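You operate a simulated robot arm through the tools that you are given. There is no shell and no other tool. Be economical: measure what you need, move in short steps, check, and stop when the job is done.

You run a simulated robot arm. Do the job below in one go: nothing can be reset, and whatever is moved stays where it is left.

Task
Dot the two best capped frames and take out the least capped one.
Fine: the card's dot on each top bar, none on the other two; dabber back in the white holder; the least capped frame seated in the stand; nothing dropped, broken or left on. A coat counts when it lies all over at full strength: go over it till it gets no stronger.

It is judged by the outcome, as a careful person would: the job done as asked, and still so three seconds after it is handed in. It fails if anything else is knocked over, pushed out of place, dropped, spilled or broken.

Robot
A 7-joint arm with a two-finger parallel gripper on a trunk, on a base that drives. Base frame: it is fixed to the floor where the robot stands at the start and does not move with it; the origin is under the middle of the robot, x ahead of it, y to its left, z up. Units: mm, rad, N and s.
With the tool pointing down near the work surface it reaches from about 340 to 760 mm from the robot's upright axis, wherever it stands. Its first joint turns from -2.007 to 2.007 rad. Places, roughly: blue pad [500, -400, 800]; comb frame [1250, -250, 1000]; green pad [500, -300, 800]; something [600, -200, 800]. Payload 3.91 kg.
The tool frame sits at the grasp point between the pads (the TCP): z along the fingers, y along the line on which they close. The tips reach 30 mm beyond it. Largest opening 110 mm; finger width 20, thickness 10; the body of the gripper, 48 by 112 mm, starts 55 mm behind the TCP.
Orientation is told as [roll, pitch, yaw] about the base's x, y, z axes, in that order, counted from this pose: with the fingers straight down and closing along the base's y, the tool's x points along the base's -x, its y along +y and its z along -z.

Tools
- The arm moves only by the tool apply_moves. Its argument "motion" is a list of rows, each an object of numbers (a shift or turn left out is 0, a gripper value left out holds the last): "dx", "dy", "dz": the shift along the base's x, y, z in units of 50 mm (1.0 is 50 mm); "ax", "ay", "az": the turn, a rotation vector about the base's x, y, z in units of 5 degrees (1.0 is 5 degrees); "jaw": the opening in per cent of the stroke, from 0 (shut) to 100 (fully open). In form: [{"dx": .., "dy": .., "dz": .., "ax": .., "ay": .., "az": .., "jaw": ..}, ...]. A call has 1 to 8 rows; each row shifts and turns the commanded pose from where the row before left it. A call with a number of a shift or a turn outside -1 to 1 is refused whole. A row lasts 0.2 s, in which the tool goes at most 50 mm and 0.15 rad; a call with a longer step from one row to the next is refused whole, and so is a gripper value outside its range. Where a pose cannot be reached the arm comes as near as it can. A force on the tool above 40 N (or 10 N above the force at the start of the call, whichever is more), or a blocked arm, ends the call early, and 0.2 s more pass. The fingers move at their own pace (about 108 mm/s each) and stop on an object; they squeeze with about 23 N. The grip force told is the motor's: it shows also when the fingers shut on nothing. Time passes only in rows, and 0.2 s behind the last, so rows that do not move let the fingers close. The reply holds the time, the measured pose of the TCP, the force on the tool along the base axes, the opening and the grip force, in the units named above and with some noise, with the torque about the TCP (base axes, N m) and any sound that the robot's microphone picked up.
- Cameras (640 x 400 px; columns grow to the right, rows downward): "scene" is now at [10.6, 118.8, 1606.3]; the picture's right is [-0.45, -0.89, 0.00], its down [-0.68, 0.34, -0.64] and it looks along [0.58, -0.29, -0.77] (base axes); focal length 277 px, centre (320, 200). "wrist" rides on the gripper at [72, 17, -103] in the tool frame; the picture's right is [-0.23, 0.97, 0.00], its down [-0.76, -0.18, -0.62] and it looks along [-0.61, -0.14, 0.78] (tool axes); focal length 222 px, centre (320, 200). There is no depth. A picture from a camera that has moved, and an enlarged one, comes with that camera's place and axes in the base frame and with its lens.
- grab_frame(camera): a new picture of that camera. The clock stands still meanwhile.
- slide_trunk(by): slides the trunk up (or, below 0, down) by that many mm; the arm and the scene camera ride with it, the base frame stays. It gives what a move gives, with no picture.
- roll_base(legs): drives the robot by 1 to 6 legs, each [ahead, turn to the left] in mm and rad, along the robot's own axes; the way and the turn of a leg run together, so that a leg with both is an arc; at most 1500 mm and 3.142 rad a leg. The arm and the cameras ride along, it lands a little off, and it stops where it bumps. It gives what a move gives.
- head_to(pan, tilt): turns the head with the scene camera to pan (to the left, within 2.705 rad either way) and tilt (down, from -0.506 to 1.204), counted from straight ahead of the robot. It gives what a move gives.
- enlarge(camera, box): a new picture of the part [left, top, right, bottom] of that camera's present view, enlarged. The clock stands still meanwhile.
- finish_job(): hands the job in; it is judged then, once.

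Work in short steps. Places have to be worked out from the pictures, the camera data and where the tool is seen: move nearer, look again, correct. Check each grasp and each placing, and mend what went wrong. You have 120 turns and 98 pictures in all, those below and enlarged ones among them. Open the gripper and draw the arm clear of the work before you hand the job in, unless the task says otherwise; then end with one line.

The tools are called after "Emit:" by a JSON object that holds its "api" and its "payload". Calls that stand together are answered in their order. apply_moves: Moves the arm, as the interface text tells. Its arguments: {"type":"object","properties":{"motion":{"type":"array"}},"required":["motion"]} The other tools are called the same way: slide_trunk (by) slides the trunk up or down; roll_base (legs) drives the base; head_to (pan, tilt) turns the head that bears the scene camera; grab_frame (camera) takes a picture; enlarge (camera, box) takes an enlarged picture of a part of a camera's view; finish_job () hands the job in.

At the start:

```text
t: 0.0
eef_pos: [351.9, -314.6, 1133.3]
orientation: [0.0, 0.001, 0.0]
wrist_force: [0.2, -0.2, 0.2]
moment: [0.01, 0.01, 0.01]
finger_gap: 110.1
grip_force: 0.0
trunk travel left (down, up): [-725.0, 265.0]
robot x, y, heading: [-1.1, 2.4, -0.004]
head pan, tilt: [-0.464, 0.871]
```

scene: 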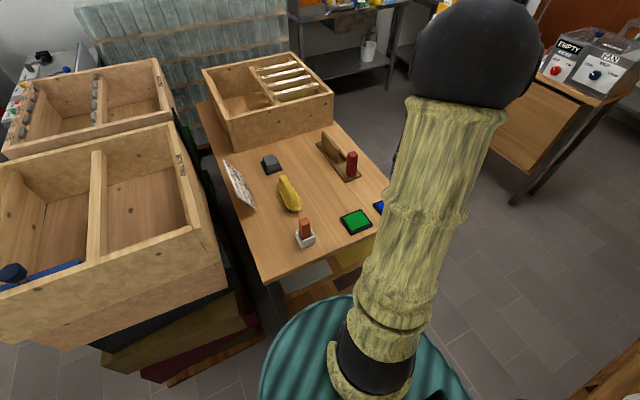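
wrist: 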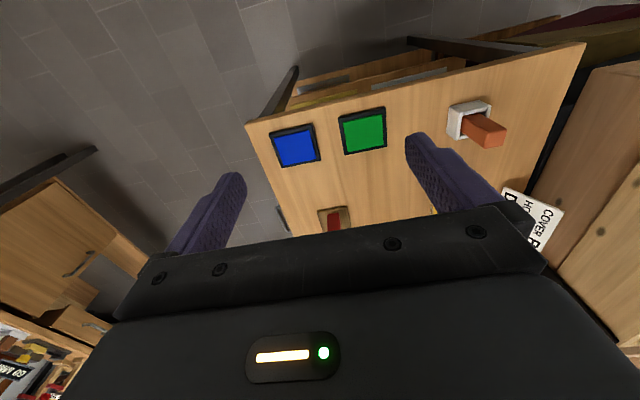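

I see a table with a card, pads, a dabber in a white holder and a box with four frames. First I enlarge the card and the box.

Emit:
{"api": "enlarge", "payload": {"camera": "scene", "box": [190, 40, 400, 260]}}

Emit:
{"api": "enlarge", "payload": {"camera": "wrist", "box": [420, 80, 600, 260]}}

Emit:
{"api": "enlarge", "payload": {"camera": "scene", "box": [210, 150, 310, 215]}}

```text
1.82 times, centred on (295, 150) of scene
camera zoom: at [10.6, 118.8, 1606.3], right [-0.45, -0.89, 0.0], down [-0.68, 0.34, -0.64], along [0.58, -0.29, -0.77], focal length 504 px, centre (366, 291)
```

zoom: 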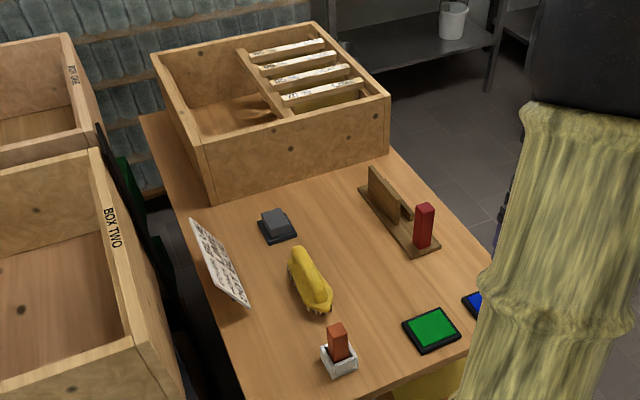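

```text
2.22 times, centred on (510, 170) of wrist
camera zoom: at [278.0, -297.4, 1237.9], right [0.23, 0.97, 0.0], down [0.76, -0.18, 0.62], along [0.61, -0.14, -0.78], focal length 494 px, centre (-102, 267)
```

zoom: 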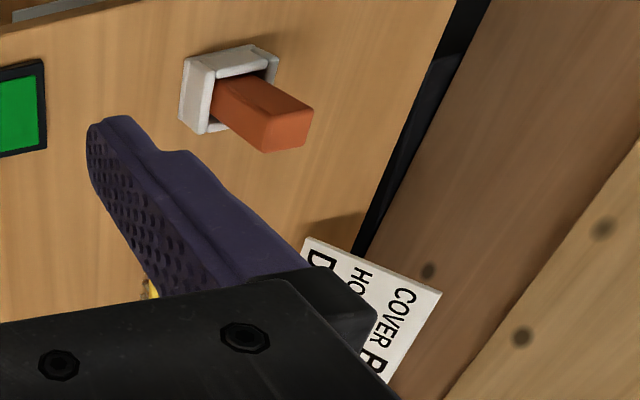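

```text
6.15 times, centred on (260, 182) of scene
camera zoom: at [10.6, 118.8, 1606.3], right [-0.45, -0.89, 0.0], down [-0.68, 0.34, -0.64], along [0.58, -0.29, -0.77], focal length 1705 px, centre (689, 308)
```

zoom: 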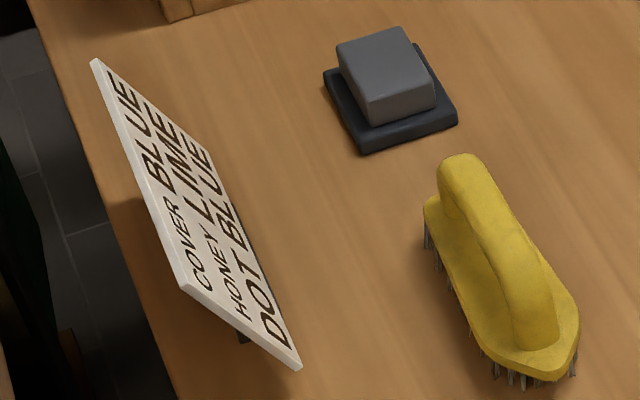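

The card says DOT BLUE. Next I look closer at the frames, the brown rack with the red thing, and the wider surroundings.

Emit:
{"api": "enlarge", "payload": {"camera": "scene", "box": [195, 40, 345, 134]}}

Emit:
{"api": "enlarge", "payload": {"camera": "scene", "box": [280, 120, 400, 250]}}

Emit:
{"api": "head_to", "payload": {"pan": -1.3, "tilt": 0.5}}

Emit:
{"api": "grab_frame", "payload": {"camera": "scene"}}

```text
4.26 times, centred on (270, 87) of scene
camera zoom: at [10.6, 118.8, 1606.3], right [-0.45, -0.89, 0.0], down [-0.68, 0.34, -0.64], along [0.58, -0.29, -0.77], focal length 1179 px, centre (533, 681)
```

zoom: 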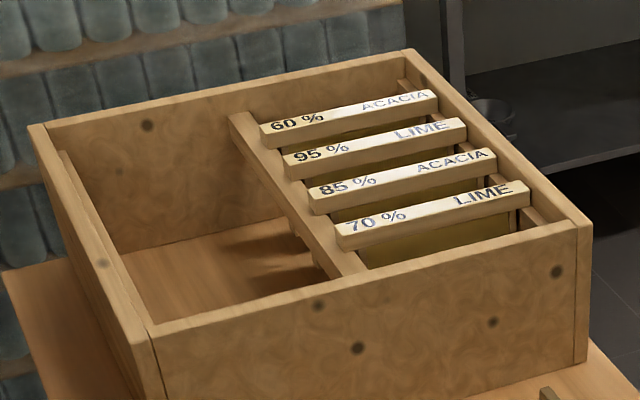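

```text
3.08 times, centred on (340, 185) of scene
camera zoom: at [10.6, 118.8, 1606.3], right [-0.45, -0.89, 0.0], down [-0.68, 0.34, -0.64], along [0.58, -0.29, -0.77], focal length 852 px, centre (258, 246)
```

zoom: 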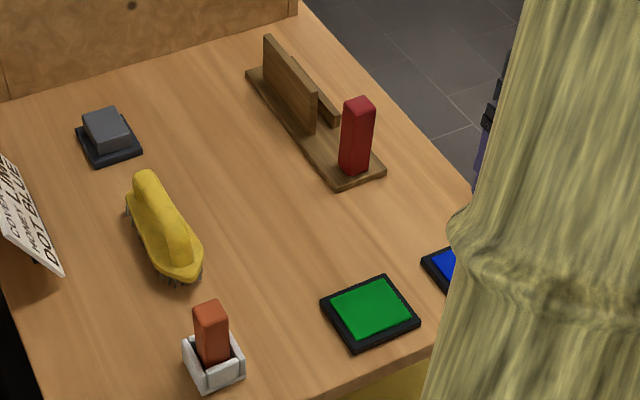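

```text
t: 1.2
eef_pos: [350.3, -315.1, 1133.8]
orientation: [0.0, 0.0, 0.0]
wrist_force: [0.1, 0.1, -0.5]
moment: [0.02, -0.04, 0.01]
finger_gap: 110.0
grip_force: 0.1
trunk travel left (down, up): [-725.0, 265.0]
robot x, y, heading: [1.3, 2.3, 0.004]
head pan, tilt: [-1.3, 0.499]
```

```text
90 pictures are left
camera scene: at [-33.9, 65.6, 1637.9], right [-0.96, -0.27, 0.0], down [-0.13, 0.46, -0.88], along [0.24, -0.85, -0.48], focal length 277 px, centre (320, 200)
```

scene: 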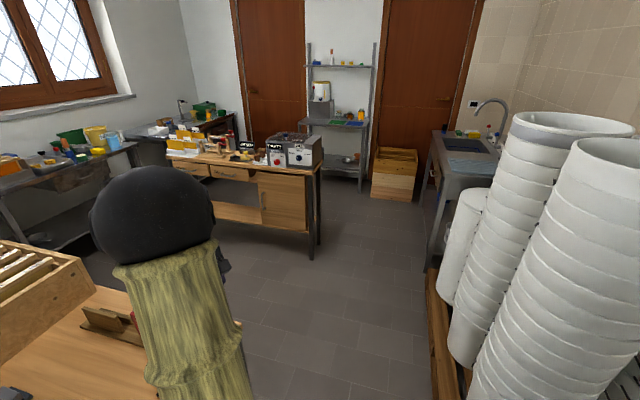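

The labels read 60 % ACACIA, 95 % LIME, 85 % ACACIA and 70 % LIME. I will dot 95 and 85 in blue and take 60 to the stand. A spot on the right side of the table should reach everything, so I centre the arm for driving.

Emit:
{"api": "apply_moves", "payload": {"motion": [{"dy": 0.9}, {"dy": 0.9}, {"dy": 0.9}, {"dy": 0.9}, {"dy": 0.9}, {"dy": 0.9}, {"dy": 0.9}, {"jaw": 50}]}}

Emit:
{"api": "grab_frame", "payload": {"camera": "wrist"}}

Emit:
{"api": "head_to", "payload": {"pan": -0.9, "tilt": 0.8}}

Emit:
{"api": "grab_frame", "payload": {"camera": "scene"}}

```text
t: 3.0
eef_pos: [351.0, 0.1, 1133.0]
orientation: [0.0, 0.0, 0.001]
wrist_force: [0.4, 0.1, 0.9]
moment: [-0.01, -0.04, -0.01]
finger_gap: 55.3
grip_force: 0.2
trunk travel left (down, up): [-725.0, 265.0]
robot x, y, heading: [-3.3, -1.1, 0.002]
head pan, tilt: [-1.3, 0.499]
```

```text
89 pictures are left
camera wrist: at [279.2, 17.5, 1237.7], right [0.23, 0.97, 0.0], down [0.76, -0.18, 0.62], along [0.61, -0.14, -0.78], focal length 222 px, centre (320, 200)
```

wrist: 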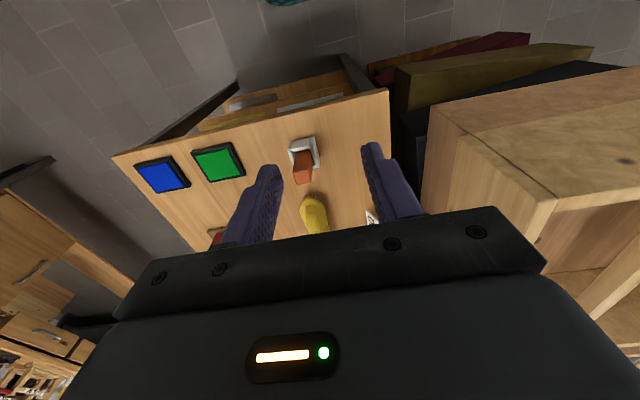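

```text
t: 3.8
eef_pos: [351.1, -1.0, 1132.3]
orientation: [0.0, 0.0, 0.002]
wrist_force: [-0.4, -0.4, 0.0]
moment: [-0.01, 0.02, 0.01]
finger_gap: 55.1
grip_force: 0.0
trunk travel left (down, up): [-725.0, 265.0]
robot x, y, heading: [-0.0, -0.8, -0.001]
head pan, tilt: [-0.901, 0.799]
```

```text
88 pictures are left
camera scene: at [-8.3, 90.1, 1612.0], right [-0.78, -0.62, 0.0], down [-0.44, 0.56, -0.7], along [0.43, -0.55, -0.72], focal length 277 px, centre (320, 200)
```

scene: 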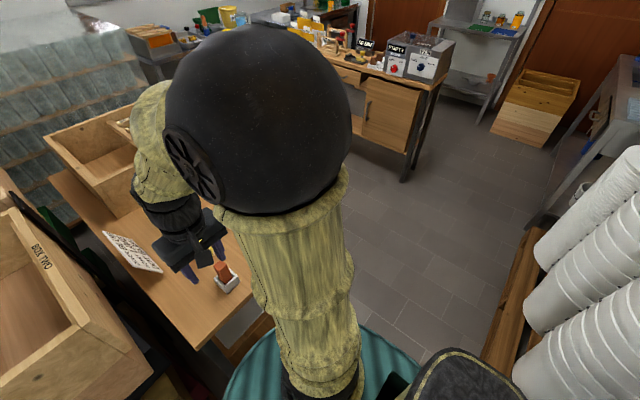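

The right side is clear floor. I drive out to the right and then along the table.

Emit:
{"api": "roll_base", "payload": {"legs": [[0, -1.571], [850, 0], [0, 1.571], [750, 0]]}}

Emit:
{"api": "head_to", "payload": {"pan": 0.9, "tilt": 0.8}}

Emit:
{"api": "grab_frame", "payload": {"camera": "scene"}}

```text
t: 17.5
eef_pos: [260.7, -1097.1, 1133.2]
orientation: [-0.002, -0.002, -0.819]
wrist_force: [-0.1, -0.2, -0.5]
moment: [-0.01, 0.02, 0.0]
finger_gap: 55.0
grip_force: 0.1
trunk travel left (down, up): [-725.0, 265.0]
robot x, y, heading: [14.9, -844.3, -1.02]
head pan, tilt: [-0.901, 0.799]
stopped in leg 3: the robot was blocked; the commanded pose is now the measured one
```

```text
t: 19.3
eef_pos: [257.4, -1098.7, 1133.3]
orientation: [-0.002, -0.001, -0.82]
wrist_force: [0.5, 0.7, 0.6]
moment: [0.01, 0.01, 0.03]
finger_gap: 55.0
grip_force: 0.1
trunk travel left (down, up): [-725.0, 265.0]
robot x, y, heading: [20.6, -843.4, -1.021]
head pan, tilt: [0.901, 0.799]
```

```text
87 pictures are left
camera scene: at [197.9, -720.5, 1612.0], right [-0.12, -0.99, 0.0], down [-0.71, 0.09, -0.7], along [0.69, -0.09, -0.72], focal length 277 px, centre (320, 200)
```

scene: 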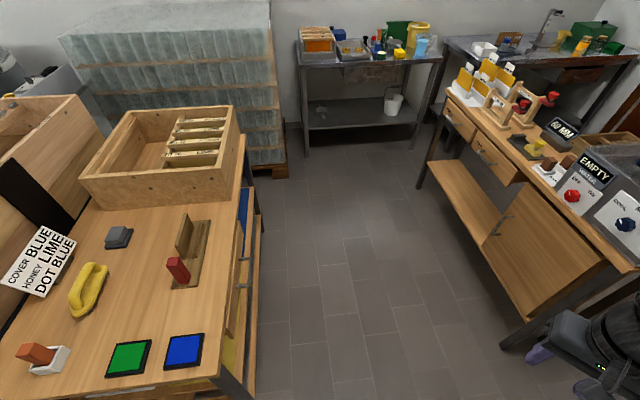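

The base blocked partway through turning. I look around to find what it hit.

Emit:
{"api": "head_to", "payload": {"pan": -0.9, "tilt": 1.1}}

Emit:
{"api": "grab_frame", "payload": {"camera": "scene"}}

Emit:
{"api": "head_to", "payload": {"pan": 2.2, "tilt": 1.1}}

Emit:
{"api": "grab_frame", "payload": {"camera": "scene"}}

```text
t: 21.1
eef_pos: [257.1, -1097.7, 1133.1]
orientation: [-0.001, 0.0, -0.821]
wrist_force: [1.1, -0.3, 0.9]
moment: [-0.01, 0.0, -0.03]
finger_gap: 54.8
grip_force: 0.0
trunk travel left (down, up): [-725.0, 265.0]
robot x, y, heading: [16.3, -845.4, -1.026]
head pan, tilt: [-0.901, 1.1]
```

```text
86 pictures are left
camera scene: at [96.1, -769.9, 1590.2], right [-0.94, 0.34, 0.0], down [0.31, 0.84, -0.45], along [-0.16, -0.43, -0.89], focal length 277 px, centre (320, 200)
```

scene: 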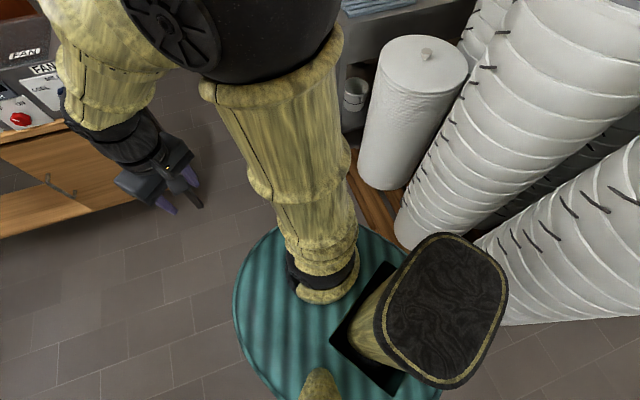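

```text
t: 23.7
eef_pos: [257.6, -1097.9, 1133.1]
orientation: [0.001, -0.002, -0.819]
wrist_force: [-0.6, 0.1, 0.2]
moment: [-0.02, 0.02, 0.02]
finger_gap: 54.9
grip_force: 0.0
trunk travel left (down, up): [-725.0, 265.0]
robot x, y, heading: [16.0, -840.3, -1.021]
head pan, tilt: [2.201, 1.1]
```

```text
85 pictures are left
camera scene: at [142.0, -652.3, 1590.2], right [0.92, -0.38, 0.0], down [-0.34, -0.82, -0.45], along [0.17, 0.42, -0.89], focal length 277 px, centre (320, 200)
```

scene: 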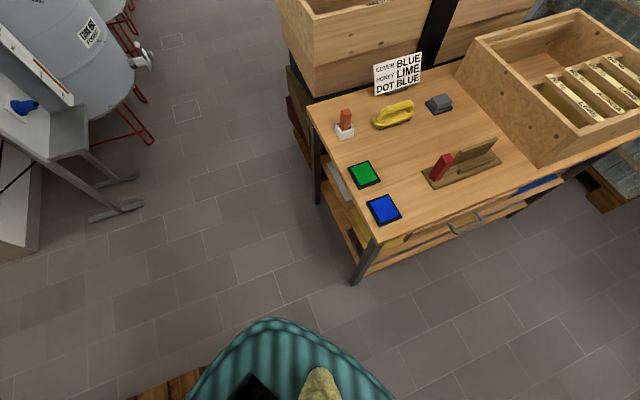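

The base is caught on the tub pallet behind its right side. I drive ahead away from it, then turn and go along the table.

Emit:
{"api": "roll_base", "payload": {"legs": [[200, 0], [0, 1.02], [650, 0], [0, 1.571]]}}

Emit:
{"api": "head_to", "payload": {"pan": 0.0, "tilt": 0.9}}

Emit:
{"api": "grab_frame", "payload": {"camera": "scene"}}

```text
t: 38.7
eef_pos: [694.8, -670.7, 1133.2]
orientation: [-0.001, 0.001, 1.812]
wrist_force: [0.3, 0.3, 0.3]
moment: [0.02, 0.01, 0.01]
finger_gap: 54.9
grip_force: 0.2
trunk travel left (down, up): [-725.0, 265.0]
robot x, y, heading: [778.4, -1009.5, 1.608]
head pan, tilt: [2.201, 1.1]
```

```text
t: 40.8
eef_pos: [694.4, -671.2, 1134.0]
orientation: [0.0, 0.001, 1.812]
wrist_force: [-0.7, -0.9, -0.7]
moment: [0.0, -0.02, 0.03]
finger_gap: 55.1
grip_force: 0.0
trunk travel left (down, up): [-725.0, 265.0]
robot x, y, heading: [777.9, -1009.7, 1.612]
head pan, tilt: [0.0, 0.901]
```

```text
84 pictures are left
camera scene: at [627.7, -1001.2, 1604.0], right [1.0, 0.04, 0.0], down [0.03, -0.78, -0.62], along [-0.02, 0.62, -0.78], focal length 277 px, centre (320, 200)
```

scene: 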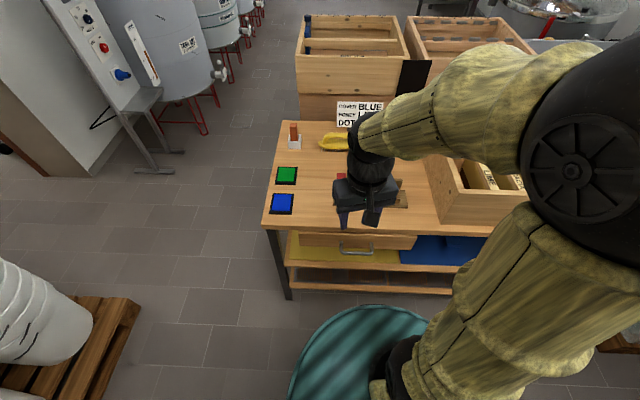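

The base front has about 150 mm to go to the table. I shift about 200 mm along the table and then closer, so that pads, stand and frames all come into reach.

Emit:
{"api": "roll_base", "payload": {"legs": [[0, -1.6], [180, 0], [0, 1.57], [110, 0]]}}

Emit:
{"api": "head_to", "payload": {"pan": 0.15, "tilt": 0.8}}

Emit:
{"api": "grab_frame", "payload": {"camera": "scene"}}

Emit:
{"api": "grab_frame", "payload": {"camera": "wrist"}}

```text
t: 54.6
eef_pos: [881.6, -562.7, 1134.8]
orientation: [-0.001, 0.001, 1.786]
wrist_force: [-1.0, -0.1, 0.8]
moment: [-0.02, -0.02, 0.0]
finger_gap: 54.6
grip_force: 0.1
trunk travel left (down, up): [-725.0, 265.0]
robot x, y, heading: [954.8, -905.6, 1.581]
head pan, tilt: [0.0, 0.901]
```

```text
t: 55.3
eef_pos: [882.0, -561.0, 1133.4]
orientation: [0.001, 0.0, 1.787]
wrist_force: [0.7, -0.1, 0.4]
moment: [0.0, 0.02, 0.01]
finger_gap: 55.1
grip_force: 0.1
trunk travel left (down, up): [-725.0, 265.0]
robot x, y, heading: [957.5, -903.5, 1.577]
head pan, tilt: [0.15, 0.799]
```

```text
83 pictures are left
camera scene: at [793.5, -885.8, 1611.9], right [0.99, 0.16, 0.0], down [0.11, -0.71, -0.7], along [-0.11, 0.69, -0.72], focal length 277 px, centre (320, 200)
```

scene: 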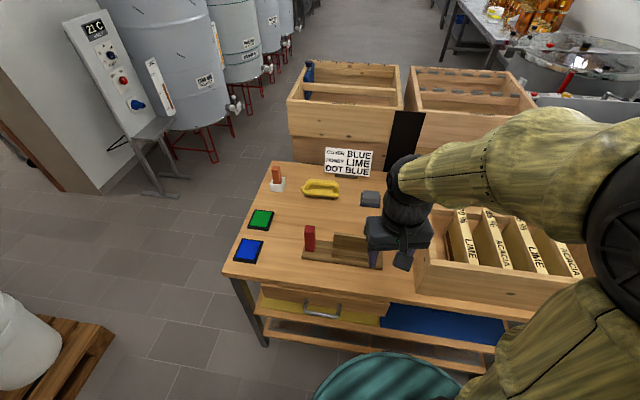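

```text
82 pictures are left
camera wrist: at [880.1, -635.0, 1237.7], right [-1.0, 0.01, 0.0], down [0.01, 0.78, 0.62], along [0.01, 0.62, -0.78], focal length 222 px, centre (320, 200)
```

wrist: 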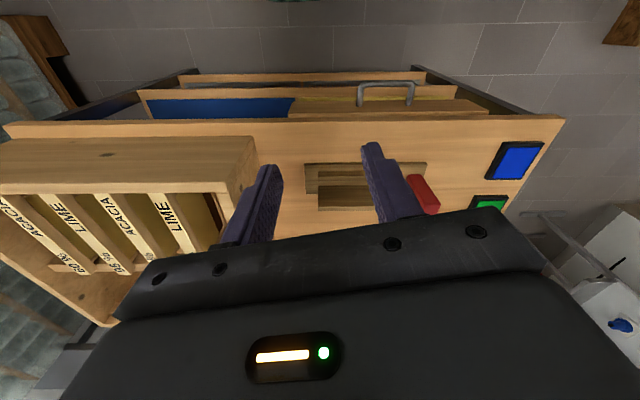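

From here pads, stand and frames are within reach. I enlarge the stand and the frame box.

Emit:
{"api": "enlarge", "payload": {"camera": "scene", "box": [220, 150, 400, 280]}}

Emit:
{"api": "enlarge", "payload": {"camera": "wrist", "box": [0, 110, 240, 280]}}

Emit:
{"api": "enlarge", "payload": {"camera": "wrist", "box": [280, 110, 560, 230]}}

```text
3.08 times, centred on (310, 215) of scene
camera zoom: at [793.5, -885.8, 1611.9], right [0.99, 0.16, 0.0], down [0.11, -0.71, -0.7], along [-0.11, 0.69, -0.72], focal length 852 px, centre (351, 154)
```

zoom: 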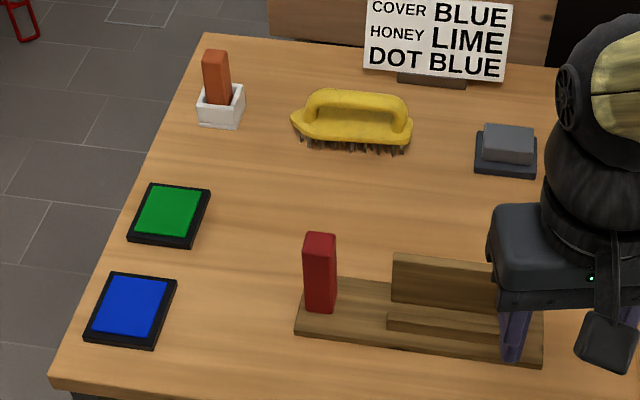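

```text
2.35 times, centred on (120, 195) of wrist
camera zoom: at [880.1, -635.0, 1237.7], right [-1.0, 0.01, 0.0], down [0.01, 0.78, 0.62], along [0.01, 0.62, -0.78], focal length 523 px, centre (791, 212)
```

zoom: 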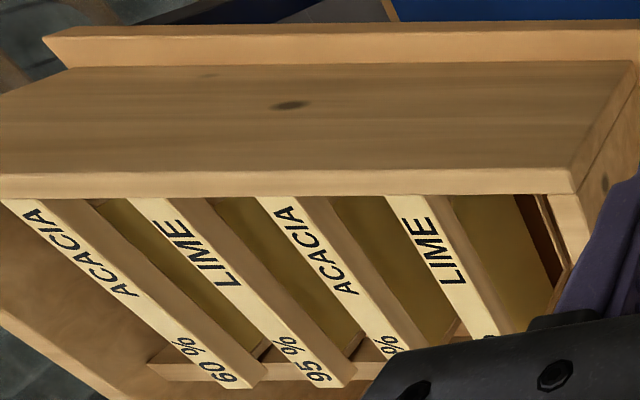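

```text
2.29 times, centred on (420, 170) of wrist
camera zoom: at [880.1, -635.0, 1237.7], right [-1.0, 0.01, 0.0], down [0.01, 0.78, 0.62], along [0.01, 0.62, -0.78], focal length 508 px, centre (91, 269)
```

zoom: 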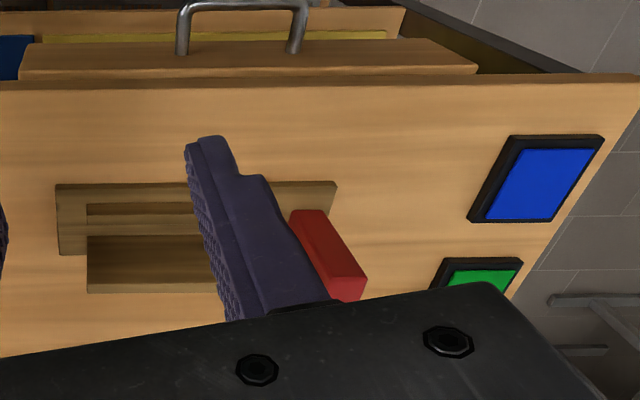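

The stand is a slotted plate along x, with its slot around x 750–920 and y −350. I square the tool yaw and move above the box's near side to measure the bars.

Emit:
{"api": "apply_moves", "payload": {"motion": [{"dx": 0.8, "dz": 0.4, "az": -1}, {"dx": 0.8, "dz": 0.4, "az": -1}, {"dx": 0.8, "az": -0.45}, {"dx": 0.8, "dy": 0.4}, {"dx": 0.8, "dy": 0.5}, {"dx": 0.8, "dy": 0.5}, {"dx": 0.9, "dy": 0.5, "jaw": 60}, {"jaw": 60}]}}

Emit:
{"api": "grab_frame", "payload": {"camera": "wrist"}}

Emit:
{"api": "grab_frame", "payload": {"camera": "scene"}}

```text
refused: row 7 steps farther than a row can; nothing moved
```

```text
78 pictures are left
camera wrist: at [880.1, -635.0, 1237.7], right [-1.0, 0.01, 0.0], down [0.01, 0.78, 0.62], along [0.01, 0.62, -0.78], focal length 222 px, centre (320, 200)
```

wrist: 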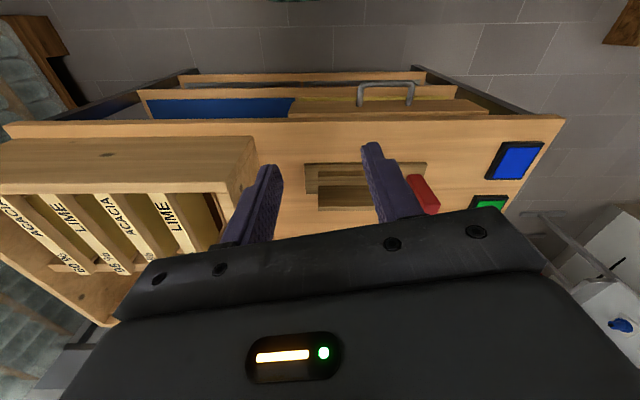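

```text
77 pictures are left
camera scene: at [793.5, -885.8, 1611.9], right [0.99, 0.16, 0.0], down [0.11, -0.71, -0.7], along [-0.11, 0.69, -0.72], focal length 277 px, centre (320, 200)
```

scene: 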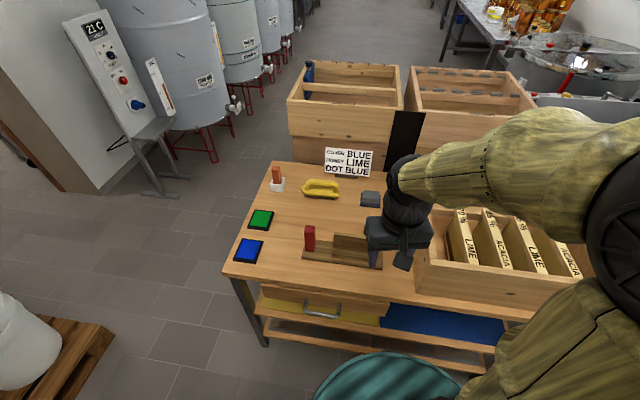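

A row was too long, so I retry with shorter steps.

Emit:
{"api": "apply_moves", "payload": {"motion": [{"dx": 0.8, "dz": 0.4, "az": -1}, {"dx": 0.8, "dz": 0.4, "az": -1}, {"dx": 0.8, "az": -0.45}, {"dx": 0.8, "dy": 0.4}, {"dx": 0.8, "dy": 0.5}, {"dx": 0.8, "dy": 0.5}, {"dx": 0.8, "dy": 0.5, "jaw": 60}, {"jaw": 60}]}}

Emit:
{"api": "grab_frame", "payload": {"camera": "wrist"}}

```text
t: 57.1
eef_pos: [1163.8, -465.4, 1176.4]
orientation: [0.0, 0.0, 1.572]
wrist_force: [0.2, 0.1, 0.2]
moment: [0.04, -0.03, -0.02]
finger_gap: 65.8
grip_force: 0.0
trunk travel left (down, up): [-725.0, 265.0]
robot x, y, heading: [955.2, -904.6, 1.582]
head pan, tilt: [0.15, 0.799]
```

```text
76 pictures are left
camera wrist: at [1146.9, -537.8, 1279.9], right [-0.97, 0.23, 0.0], down [0.18, 0.76, 0.62], along [0.14, 0.61, -0.78], focal length 222 px, centre (320, 200)
```

wrist: 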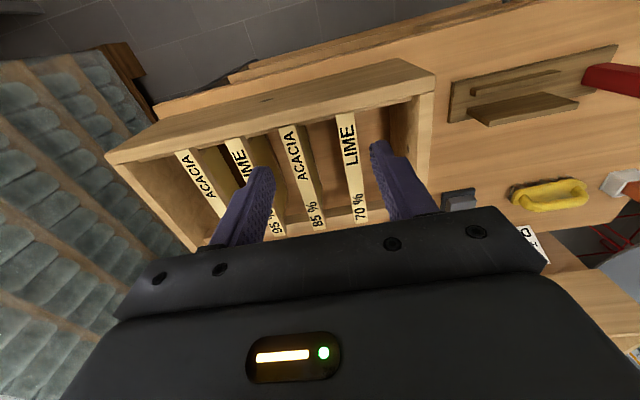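

Triangulating both views puts the bar tops at z≈960, the bars at y≈−432..−218 and their x at about 1138, 1220, 1310 and 1393. I move above the 60 % bar and look again.

Emit:
{"api": "apply_moves", "payload": {"motion": [{"dx": 0.76, "dy": 0.46}, {"dx": 0.76, "dy": 0.46}, {"dx": 0.76, "dy": 0.47}, {"dx": 0.76, "dy": 0.47}, {"dx": 0.77, "dy": 0.47}, {"dx": 0.77, "dy": 0.47}, {"dz": -0.8}, {"dz": -0.8}]}}

Emit:
{"api": "grab_frame", "payload": {"camera": "wrist"}}

Emit:
{"api": "head_to", "payload": {"pan": -0.5, "tilt": 0.7}}

Emit:
{"api": "grab_frame", "payload": {"camera": "scene"}}

```text
t: 58.9
eef_pos: [1378.6, -334.2, 1088.5]
orientation: [0.0, -0.001, 1.571]
wrist_force: [-0.8, 0.1, 0.3]
moment: [0.02, -0.04, -0.03]
finger_gap: 65.8
grip_force: 0.1
out of reach, approached as far as the arm can: row 6
trunk travel left (down, up): [-725.0, 265.0]
robot x, y, heading: [955.8, -901.7, 1.574]
head pan, tilt: [0.15, 0.799]
```

```text
75 pictures are left
camera wrist: at [1360.9, -405.9, 1192.8], right [-0.97, 0.23, 0.0], down [0.18, 0.76, 0.62], along [0.14, 0.61, -0.78], focal length 222 px, centre (320, 200)
```

wrist: 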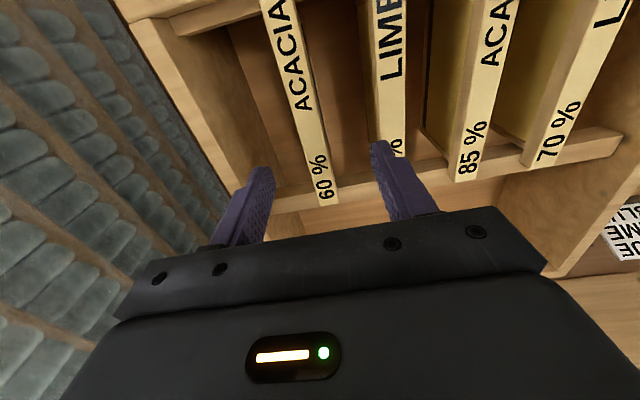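

```text
t: 60.0
eef_pos: [1377.1, -333.5, 1088.3]
orientation: [0.001, 0.0, 1.572]
wrist_force: [0.3, 0.3, 0.0]
moment: [-0.04, 0.03, -0.01]
finger_gap: 66.0
grip_force: 0.0
trunk travel left (down, up): [-725.0, 265.0]
robot x, y, heading: [957.9, -904.2, 1.578]
head pan, tilt: [-0.499, 0.7]
```

```text
74 pictures are left
camera scene: at [846.3, -890.2, 1620.2], right [0.88, -0.47, 0.0], down [-0.3, -0.57, -0.76], along [0.36, 0.68, -0.64], focal length 277 px, centre (320, 200)
```

scene: 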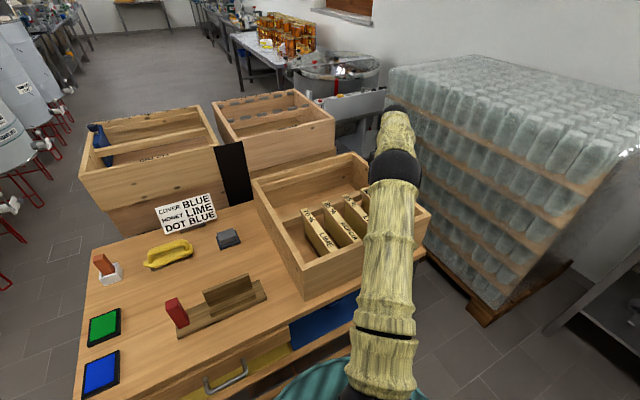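

At the reach limit I confirmed the bars at x≈1391, 1302 and 1220 (60/95/85). I raise the arm and shift the base about 130 mm in +x.

Emit:
{"api": "apply_moves", "payload": {"motion": [{"dz": 0.9}, {"dz": 0.9}, {"dz": 0.5}]}}

Emit:
{"api": "roll_base", "payload": {"legs": [[0, -1.57], [150, 0], [0, 1.57]]}}

```text
t: 60.8
eef_pos: [1369.7, -346.6, 1205.3]
orientation: [0.0, -0.001, 1.573]
wrist_force: [-0.7, -0.3, 0.7]
moment: [0.06, -0.02, -0.01]
finger_gap: 66.0
grip_force: 0.1
out of reach, approached as far as the arm can: row 3
trunk travel left (down, up): [-725.0, 265.0]
robot x, y, heading: [956.3, -905.0, 1.582]
head pan, tilt: [-0.499, 0.7]
```

```text
t: 73.3
eef_pos: [1515.8, -340.9, 1202.0]
orientation: [-0.001, 0.0, 1.576]
wrist_force: [-0.5, -0.1, 0.2]
moment: [-0.01, -0.02, 0.04]
finger_gap: 66.2
grip_force: 0.0
trunk travel left (down, up): [-725.0, 265.0]
robot x, y, heading: [1103.6, -903.2, 1.584]
head pan, tilt: [-0.499, 0.7]
```

The base is now at x=1104. I move above the 60 % bar at z≈1030 and check alignment.

Emit:
{"api": "apply_moves", "payload": {"motion": [{"dx": -0.9}, {"dx": -0.9}, {"dx": -0.7, "dy": 0.32}, {"dz": -0.8}, {"dz": -0.9}, {"dz": -0.9}, {"dz": -0.84}, {}]}}

Emit:
{"api": "grab_frame", "payload": {"camera": "wrist"}}

Emit:
{"api": "head_to", "payload": {"pan": -0.3, "tilt": 0.75}}

Emit:
{"api": "grab_frame", "payload": {"camera": "scene"}}

```text
t: 75.1
eef_pos: [1393.1, -323.0, 1030.7]
orientation: [-0.001, -0.001, 1.577]
wrist_force: [0.7, -0.7, 0.6]
moment: [0.02, 0.01, 0.0]
finger_gap: 65.9
grip_force: 0.1
trunk travel left (down, up): [-725.0, 265.0]
robot x, y, heading: [1107.0, -900.7, 1.587]
head pan, tilt: [-0.499, 0.7]
```

```text
73 pictures are left
camera wrist: at [1376.0, -395.4, 1133.9], right [-0.97, 0.22, 0.0], down [0.17, 0.76, 0.62], along [0.14, 0.61, -0.78], focal length 222 px, centre (320, 200)
```

wrist: 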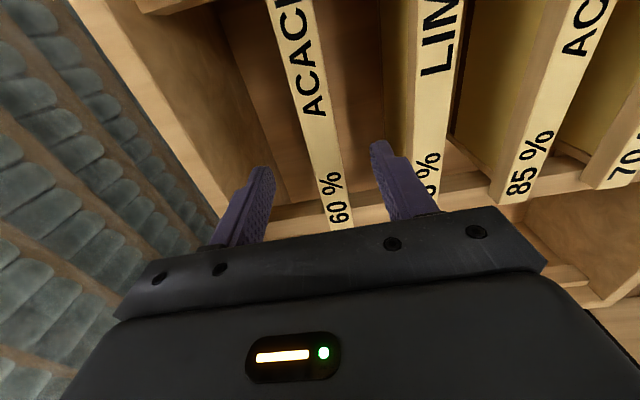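

```text
t: 75.8
eef_pos: [1392.8, -322.2, 1030.4]
orientation: [0.0, -0.001, 1.577]
wrist_force: [0.4, -0.2, -0.1]
moment: [-0.01, -0.03, -0.02]
finger_gap: 66.0
grip_force: 0.1
trunk travel left (down, up): [-725.0, 265.0]
robot x, y, heading: [1107.1, -903.7, 1.586]
head pan, tilt: [-0.3, 0.75]
```

```text
72 pictures are left
camera scene: at [977.2, -883.1, 1616.0], right [0.96, -0.28, 0.0], down [-0.19, -0.65, -0.73], along [0.21, 0.7, -0.68], focal length 277 px, centre (320, 200)
```

scene: 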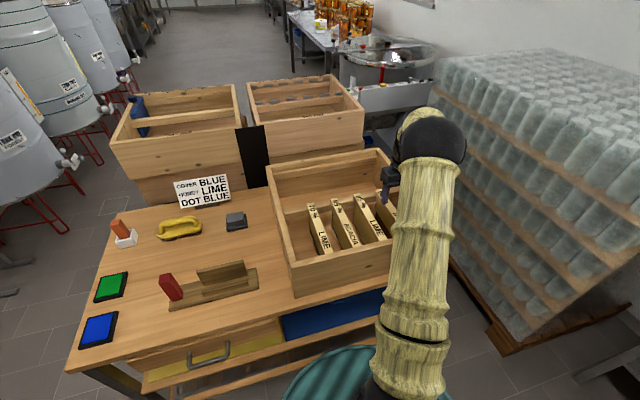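

Bar top z≈957, centre x≈1397, y≈−321, width about 25 mm. I descend gently to z≈975 and check.

Emit:
{"api": "apply_moves", "payload": {"motion": [{"dx": 0.08, "dz": -0.3}, {"dz": -0.4}, {"dz": -0.4}, {}]}}

Emit:
{"api": "grab_frame", "payload": {"camera": "wrist"}}

Emit:
{"api": "enlarge", "payload": {"camera": "scene", "box": [300, 140, 460, 260]}}

```text
t: 76.8
eef_pos: [1396.7, -322.6, 975.0]
orientation: [0.0, -0.001, 1.577]
wrist_force: [-1.1, -0.8, -0.1]
moment: [0.0, -0.02, -0.02]
finger_gap: 65.8
grip_force: 0.0
trunk travel left (down, up): [-725.0, 265.0]
robot x, y, heading: [1105.2, -903.5, 1.586]
head pan, tilt: [-0.3, 0.75]
```

```text
71 pictures are left
camera wrist: at [1378.6, -395.3, 1078.9], right [-0.97, 0.22, 0.0], down [0.17, 0.76, 0.62], along [0.14, 0.61, -0.78], focal length 222 px, centre (320, 200)
```

wrist: 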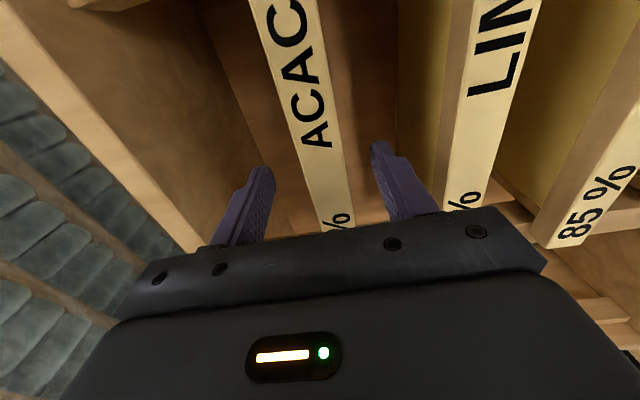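

```text
3.33 times, centred on (380, 200) of scene
camera zoom: at [977.1, -883.2, 1616.0], right [0.96, -0.28, 0.0], down [-0.19, -0.65, -0.73], along [0.21, 0.7, -0.68], focal length 923 px, centre (120, 200)
```

zoom: 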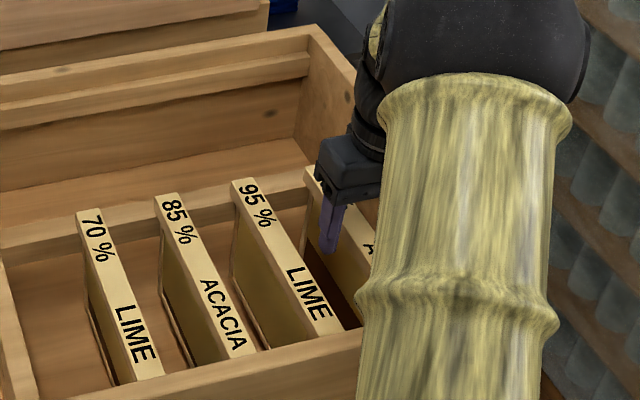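

The fingers straddle the bar and the body clears the wall. I descend to z≈948 and close.

Emit:
{"api": "apply_moves", "payload": {"motion": [{"dz": -0.27}, {"dz": -0.27}, {"jaw": 0}, {"jaw": 0}, {"jaw": 0}]}}

Emit:
{"api": "grab_frame", "payload": {"camera": "wrist"}}

```text
t: 78.0
eef_pos: [1394.2, -324.0, 947.2]
orientation: [0.0, 0.001, 1.575]
wrist_force: [-0.6, 0.4, -0.3]
moment: [0.25, -0.02, -0.01]
finger_gap: 25.9
grip_force: 23.7
trunk travel left (down, up): [-725.0, 265.0]
robot x, y, heading: [1102.5, -901.5, 1.588]
head pan, tilt: [-0.3, 0.75]
```

```text
69 pictures are left
camera wrist: at [1378.1, -395.7, 1052.6], right [-0.97, 0.22, 0.0], down [0.17, 0.76, 0.62], along [0.14, 0.61, -0.78], focal length 222 px, centre (320, 200)
```

wrist: 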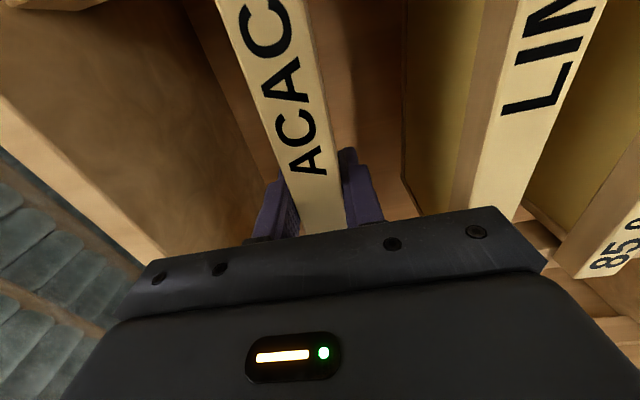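

Gripped at 25.9 mm wide. I lift slowly straight up.

Emit:
{"api": "apply_moves", "payload": {"motion": [{"dz": 0.3}, {"dz": 0.3}, {"dz": 0.4}, {"dz": 0.5}, {"dz": 0.5}, {"dz": 0.5}, {"dz": 0.5}]}}

Emit:
{"api": "grab_frame", "payload": {"camera": "wrist"}}

Emit:
{"api": "grab_frame", "payload": {"camera": "scene"}}

```text
t: 79.6
eef_pos: [1393.4, -322.8, 1100.6]
orientation: [-0.001, 0.0, 1.579]
wrist_force: [-0.4, -0.8, -4.9]
moment: [0.03, -0.02, -0.02]
finger_gap: 25.9
grip_force: 23.5
trunk travel left (down, up): [-725.0, 265.0]
robot x, y, heading: [1102.1, -898.5, 1.578]
head pan, tilt: [-0.3, 0.75]
```

```text
68 pictures are left
camera wrist: at [1377.9, -395.4, 1204.1], right [-0.97, 0.22, 0.0], down [0.17, 0.76, 0.62], along [0.14, 0.61, -0.78], focal length 222 px, centre (320, 200)
```

wrist: 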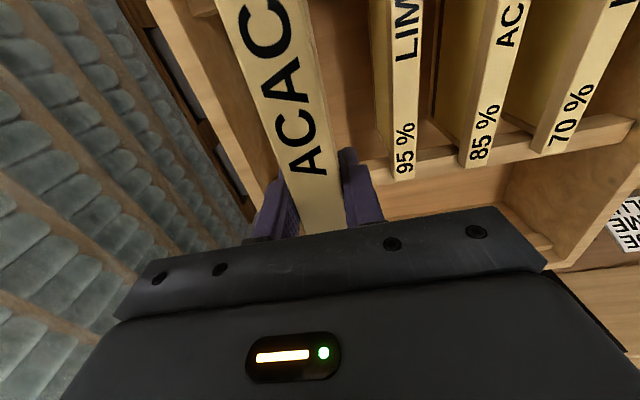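

```text
67 pictures are left
camera scene: at [977.1, -882.9, 1615.9], right [0.96, -0.28, 0.0], down [-0.19, -0.65, -0.73], along [0.21, 0.7, -0.68], focal length 277 px, centre (320, 200)
```

scene: 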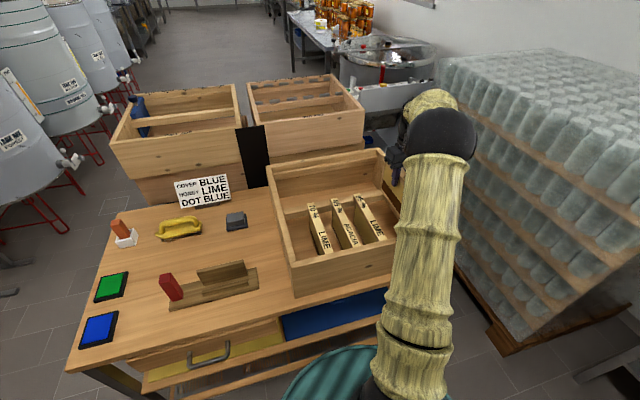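

The frame hangs cleanly. I lift higher, then carry it toward the stand while turning it 90°.

Emit:
{"api": "apply_moves", "payload": {"motion": [{"dz": 0.7}, {"dz": 0.8}, {"dz": 0.8}, {"dx": -0.5}, {"dx": -0.8, "az": 1}, {"dx": -0.8, "az": 1}, {"dx": -0.8, "az": 1}, {"dx": -0.8, "az": 1}]}}

Emit:
{"api": "apply_moves", "payload": {"motion": [{"dx": -0.8, "az": 1}, {"dx": -0.8, "az": 1}, {"dx": -0.8, "az": 1}, {"dx": -0.8, "az": 1}, {"dx": -0.8, "az": 1}, {"dx": -0.8, "az": 1}, {"dx": -0.8, "az": 1}, {"dx": -0.8, "az": 1}]}}

Emit:
{"api": "apply_moves", "payload": {"motion": [{"az": 1}, {"az": 1}, {"az": 1}, {"az": 1}, {"az": 1}, {"az": 0.9}, {}]}}

Emit:
{"api": "head_to", "payload": {"pan": 0.35, "tilt": 0.8}}

Emit:
{"api": "grab_frame", "payload": {"camera": "scene"}}

Emit:
{"api": "grab_frame", "payload": {"camera": "wrist"}}

```text
t: 81.4
eef_pos: [1206.8, -323.3, 1210.9]
orientation: [0.001, -0.001, 1.925]
wrist_force: [0.7, -0.5, -4.7]
moment: [0.04, -0.01, -0.01]
finger_gap: 26.0
grip_force: 23.1
trunk travel left (down, up): [-725.0, 265.0]
robot x, y, heading: [1105.1, -898.4, 1.585]
head pan, tilt: [-0.3, 0.75]
```

```text
t: 83.2
eef_pos: [887.7, -323.2, 1212.2]
orientation: [-0.001, 0.0, 2.625]
wrist_force: [0.2, 0.0, -4.8]
moment: [0.04, -0.02, -0.01]
finger_gap: 25.9
grip_force: 23.1
trunk travel left (down, up): [-725.0, 265.0]
robot x, y, heading: [1105.9, -899.0, 1.584]
head pan, tilt: [-0.3, 0.75]
```

```text
t: 84.8
eef_pos: [889.1, -323.5, 1213.3]
orientation: [0.001, 0.0, 3.138]
wrist_force: [-0.1, -0.6, -4.8]
moment: [0.0, 0.0, 0.01]
finger_gap: 25.9
grip_force: 23.5
trunk travel left (down, up): [-725.0, 265.0]
robot x, y, heading: [1102.1, -900.7, 1.581]
head pan, tilt: [-0.3, 0.75]
```

```text
t: 85.8
eef_pos: [888.2, -323.6, 1213.8]
orientation: [-0.001, 0.002, 3.137]
wrist_force: [-0.4, 0.0, -6.1]
moment: [0.01, -0.01, 0.02]
finger_gap: 26.0
grip_force: 23.0
trunk travel left (down, up): [-725.0, 265.0]
robot x, y, heading: [1104.5, -899.6, 1.582]
head pan, tilt: [0.351, 0.799]
```

```text
66 pictures are left
camera scene: at [924.7, -886.6, 1611.9], right [0.93, 0.36, 0.0], down [0.26, -0.67, -0.7], along [-0.25, 0.65, -0.72], focal length 277 px, centre (320, 200)
```

scene: 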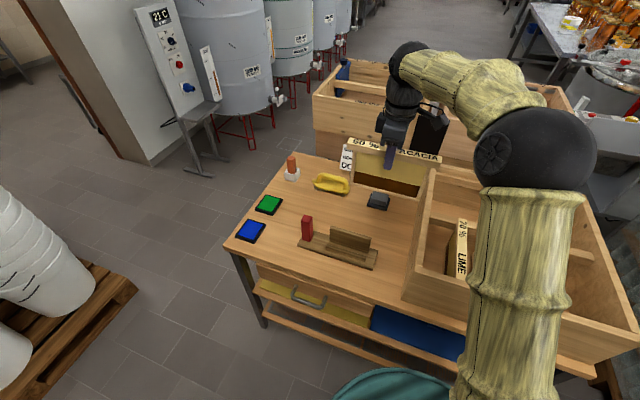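

```text
65 pictures are left
camera wrist: at [961.7, -339.9, 1317.5], right [-0.23, -0.97, 0.0], down [-0.76, 0.18, 0.62], along [-0.61, 0.14, -0.78], focal length 222 px, centre (320, 200)
```

wrist: 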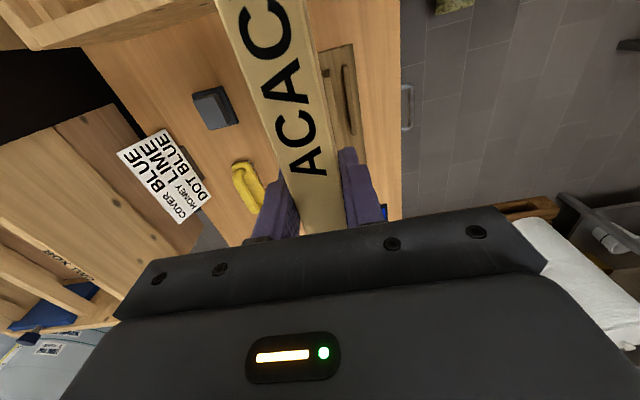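

The frame is now along x. I enlarge to measure the stand slot and the frame.

Emit:
{"api": "enlarge", "payload": {"camera": "scene", "box": [280, 120, 460, 280]}}

Emit:
{"api": "enlarge", "payload": {"camera": "scene", "box": [290, 205, 390, 275]}}

Emit:
{"api": "enlarge", "payload": {"camera": "wrist", "box": [300, 20, 420, 230]}}

```text
2.50 times, centred on (370, 200) of scene
camera zoom: at [924.7, -886.6, 1611.9], right [0.93, 0.36, 0.0], down [0.26, -0.67, -0.7], along [-0.25, 0.65, -0.72], focal length 693 px, centre (195, 200)
```

zoom: 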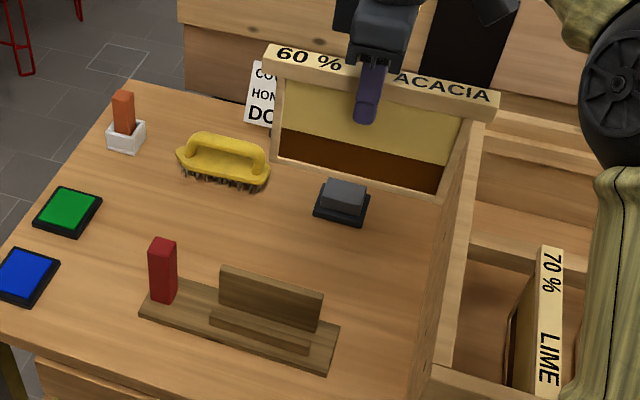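

```text
5.71 times, centred on (340, 240) of scene
camera zoom: at [924.7, -886.6, 1611.9], right [0.93, 0.36, 0.0], down [0.26, -0.67, -0.7], along [-0.25, 0.65, -0.72], focal length 1583 px, centre (206, -29)
```

zoom: 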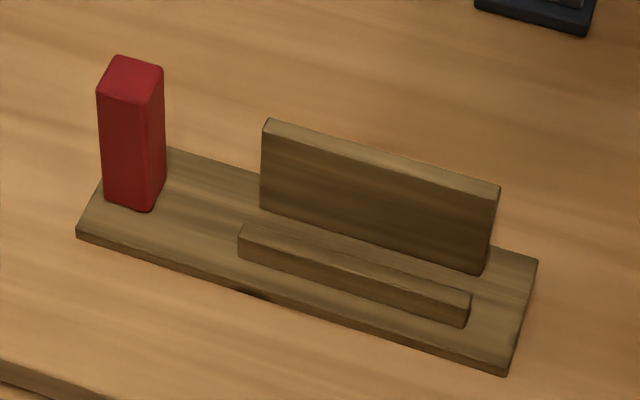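

```text
1.90 times, centred on (360, 125) of wrist
camera zoom: at [961.7, -339.9, 1317.5], right [-0.23, -0.97, 0.0], down [-0.76, 0.18, 0.62], along [-0.61, 0.14, -0.78], focal length 423 px, centre (244, 343)
```

zoom: 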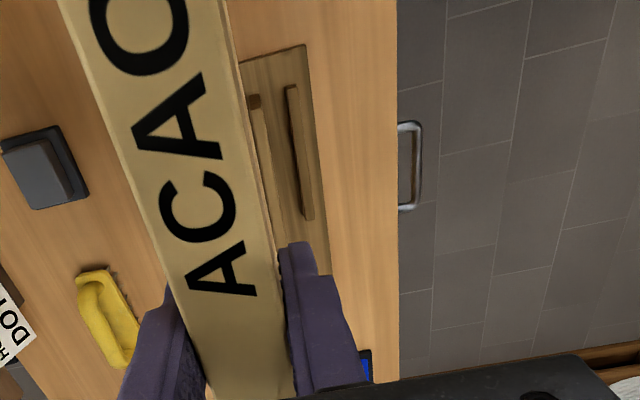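

Slot: x 751–889, between y −362 (lip) and −340 (wall), floor at z≈812. The frame is 172 wide with its bottom about 125 below the TCP. I move above the slot centre (820, −351).

Emit:
{"api": "apply_moves", "payload": {"motion": [{"dx": -0.7, "dy": -0.25}, {"dx": -0.67, "dy": -0.3}, {"dz": -0.8}, {"dz": -0.8}, {"dz": -0.8}, {"dz": -0.8}, {"dz": -0.6}, {}]}}

Emit:
{"api": "enlarge", "payload": {"camera": "scene", "box": [280, 170, 400, 280]}}

Emit:
{"api": "grab_frame", "payload": {"camera": "wrist"}}

```text
t: 87.6
eef_pos: [821.5, -351.6, 1024.3]
orientation: [0.0, 0.0, 3.138]
wrist_force: [-0.1, 0.3, -4.8]
moment: [-0.01, 0.06, 0.0]
finger_gap: 25.7
grip_force: 23.0
trunk travel left (down, up): [-725.0, 265.0]
robot x, y, heading: [1103.7, -901.9, 1.584]
head pan, tilt: [0.351, 0.799]
```

```text
3.64 times, centred on (340, 225) of scene
camera zoom: at [924.6, -886.9, 1611.9], right [0.93, 0.36, 0.0], down [0.26, -0.67, -0.7], along [-0.25, 0.65, -0.72], focal length 1007 px, centre (247, 109)
```

zoom: 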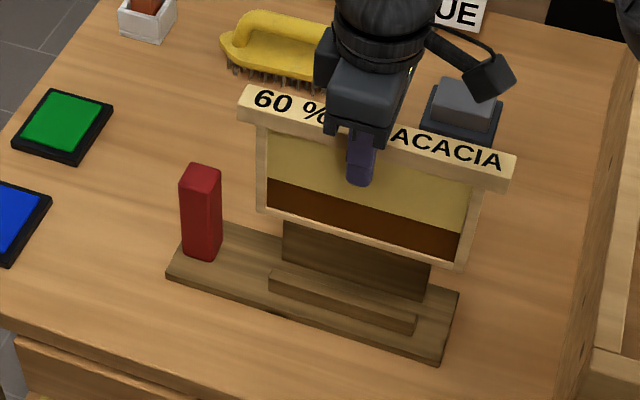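

```text
60 pictures are left
camera wrist: at [893.3, -368.5, 1127.8], right [-0.23, -0.97, 0.0], down [-0.76, 0.18, 0.62], along [-0.61, 0.14, -0.78], focal length 222 px, centre (320, 200)
```

wrist: 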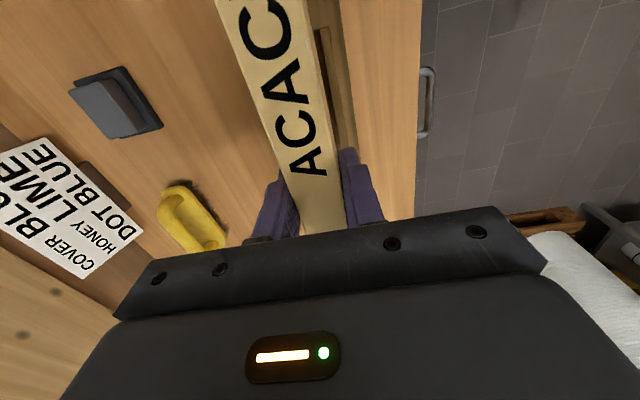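

Frame bottom is 124 below the TCP. I descend to just above the wall top, then inspect.

Emit:
{"api": "apply_moves", "payload": {"motion": [{"dz": -0.4}, {"dz": -0.3}, {}]}}

Emit:
{"api": "enlarge", "payload": {"camera": "scene", "box": [300, 190, 390, 275]}}

Emit:
{"api": "enlarge", "payload": {"camera": "wrist", "box": [200, 0, 440, 150]}}

```text
t: 88.4
eef_pos: [820.9, -351.5, 987.8]
orientation: [-0.002, -0.001, 3.139]
wrist_force: [0.2, 0.0, -5.4]
moment: [0.0, -0.05, 0.0]
finger_gap: 25.9
grip_force: 23.1
trunk travel left (down, up): [-725.0, 265.0]
robot x, y, heading: [1098.3, -902.8, 1.581]
head pan, tilt: [0.351, 0.799]
```

```text
4.71 times, centred on (345, 232) of scene
camera zoom: at [924.5, -886.7, 1611.9], right [0.93, 0.36, 0.0], down [0.26, -0.67, -0.7], along [-0.25, 0.65, -0.72], focal length 1304 px, centre (202, 47)
```

zoom: 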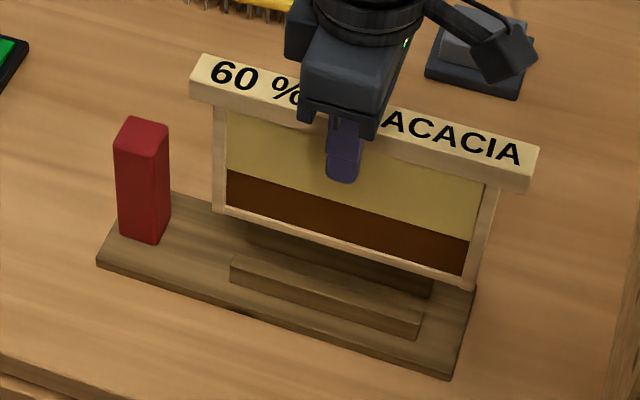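

```text
2.67 times, centred on (320, 75) of wrist
camera zoom: at [893.0, -368.7, 1092.5], right [-0.23, -0.97, 0.0], down [-0.76, 0.18, 0.62], along [-0.61, 0.14, -0.78], focal length 592 px, centre (320, 533)
```

zoom: 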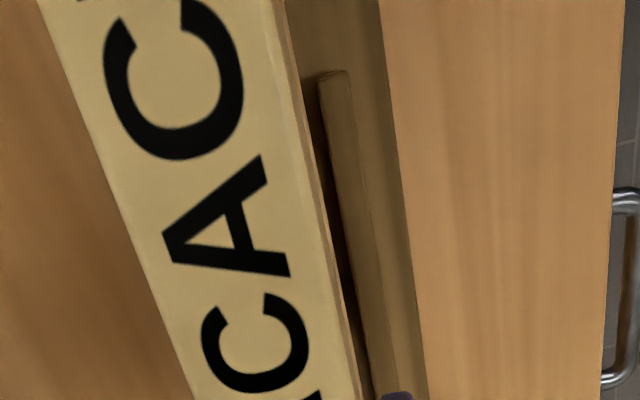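

The lip's inner edge measures at y≈−366 from the wrist camera. I shift the frame +55 mm in y for a moment to see the whole slot clear of the bar.

Emit:
{"api": "apply_moves", "payload": {"motion": [{"dz": 0.3}, {"dy": 0.55}, {"dy": 0.55}, {}]}}

Emit:
{"api": "enlarge", "payload": {"camera": "wrist", "box": [220, 0, 460, 150]}}

```text
t: 89.4
eef_pos: [820.1, -296.2, 1002.4]
orientation: [0.002, -0.001, 3.139]
wrist_force: [0.3, -0.1, -5.8]
moment: [-0.01, -0.03, 0.0]
finger_gap: 25.8
grip_force: 23.4
trunk travel left (down, up): [-725.0, 265.0]
robot x, y, heading: [1102.1, -898.5, 1.585]
head pan, tilt: [0.351, 0.799]
```

```text
2.67 times, centred on (340, 75) of wrist
camera zoom: at [893.0, -312.4, 1106.1], right [-0.23, -0.97, 0.0], down [-0.76, 0.18, 0.62], along [-0.61, 0.14, -0.78], focal length 592 px, centre (267, 533)
```

zoom: 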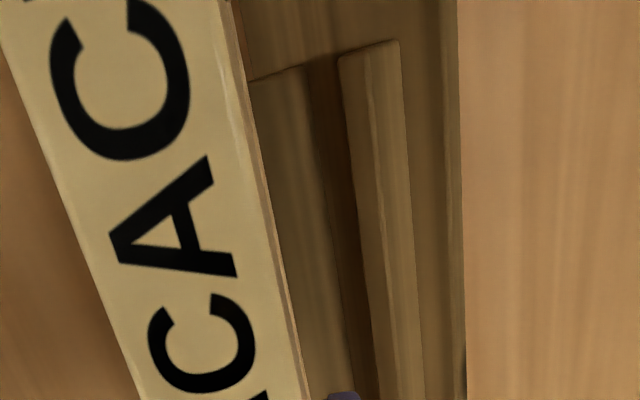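

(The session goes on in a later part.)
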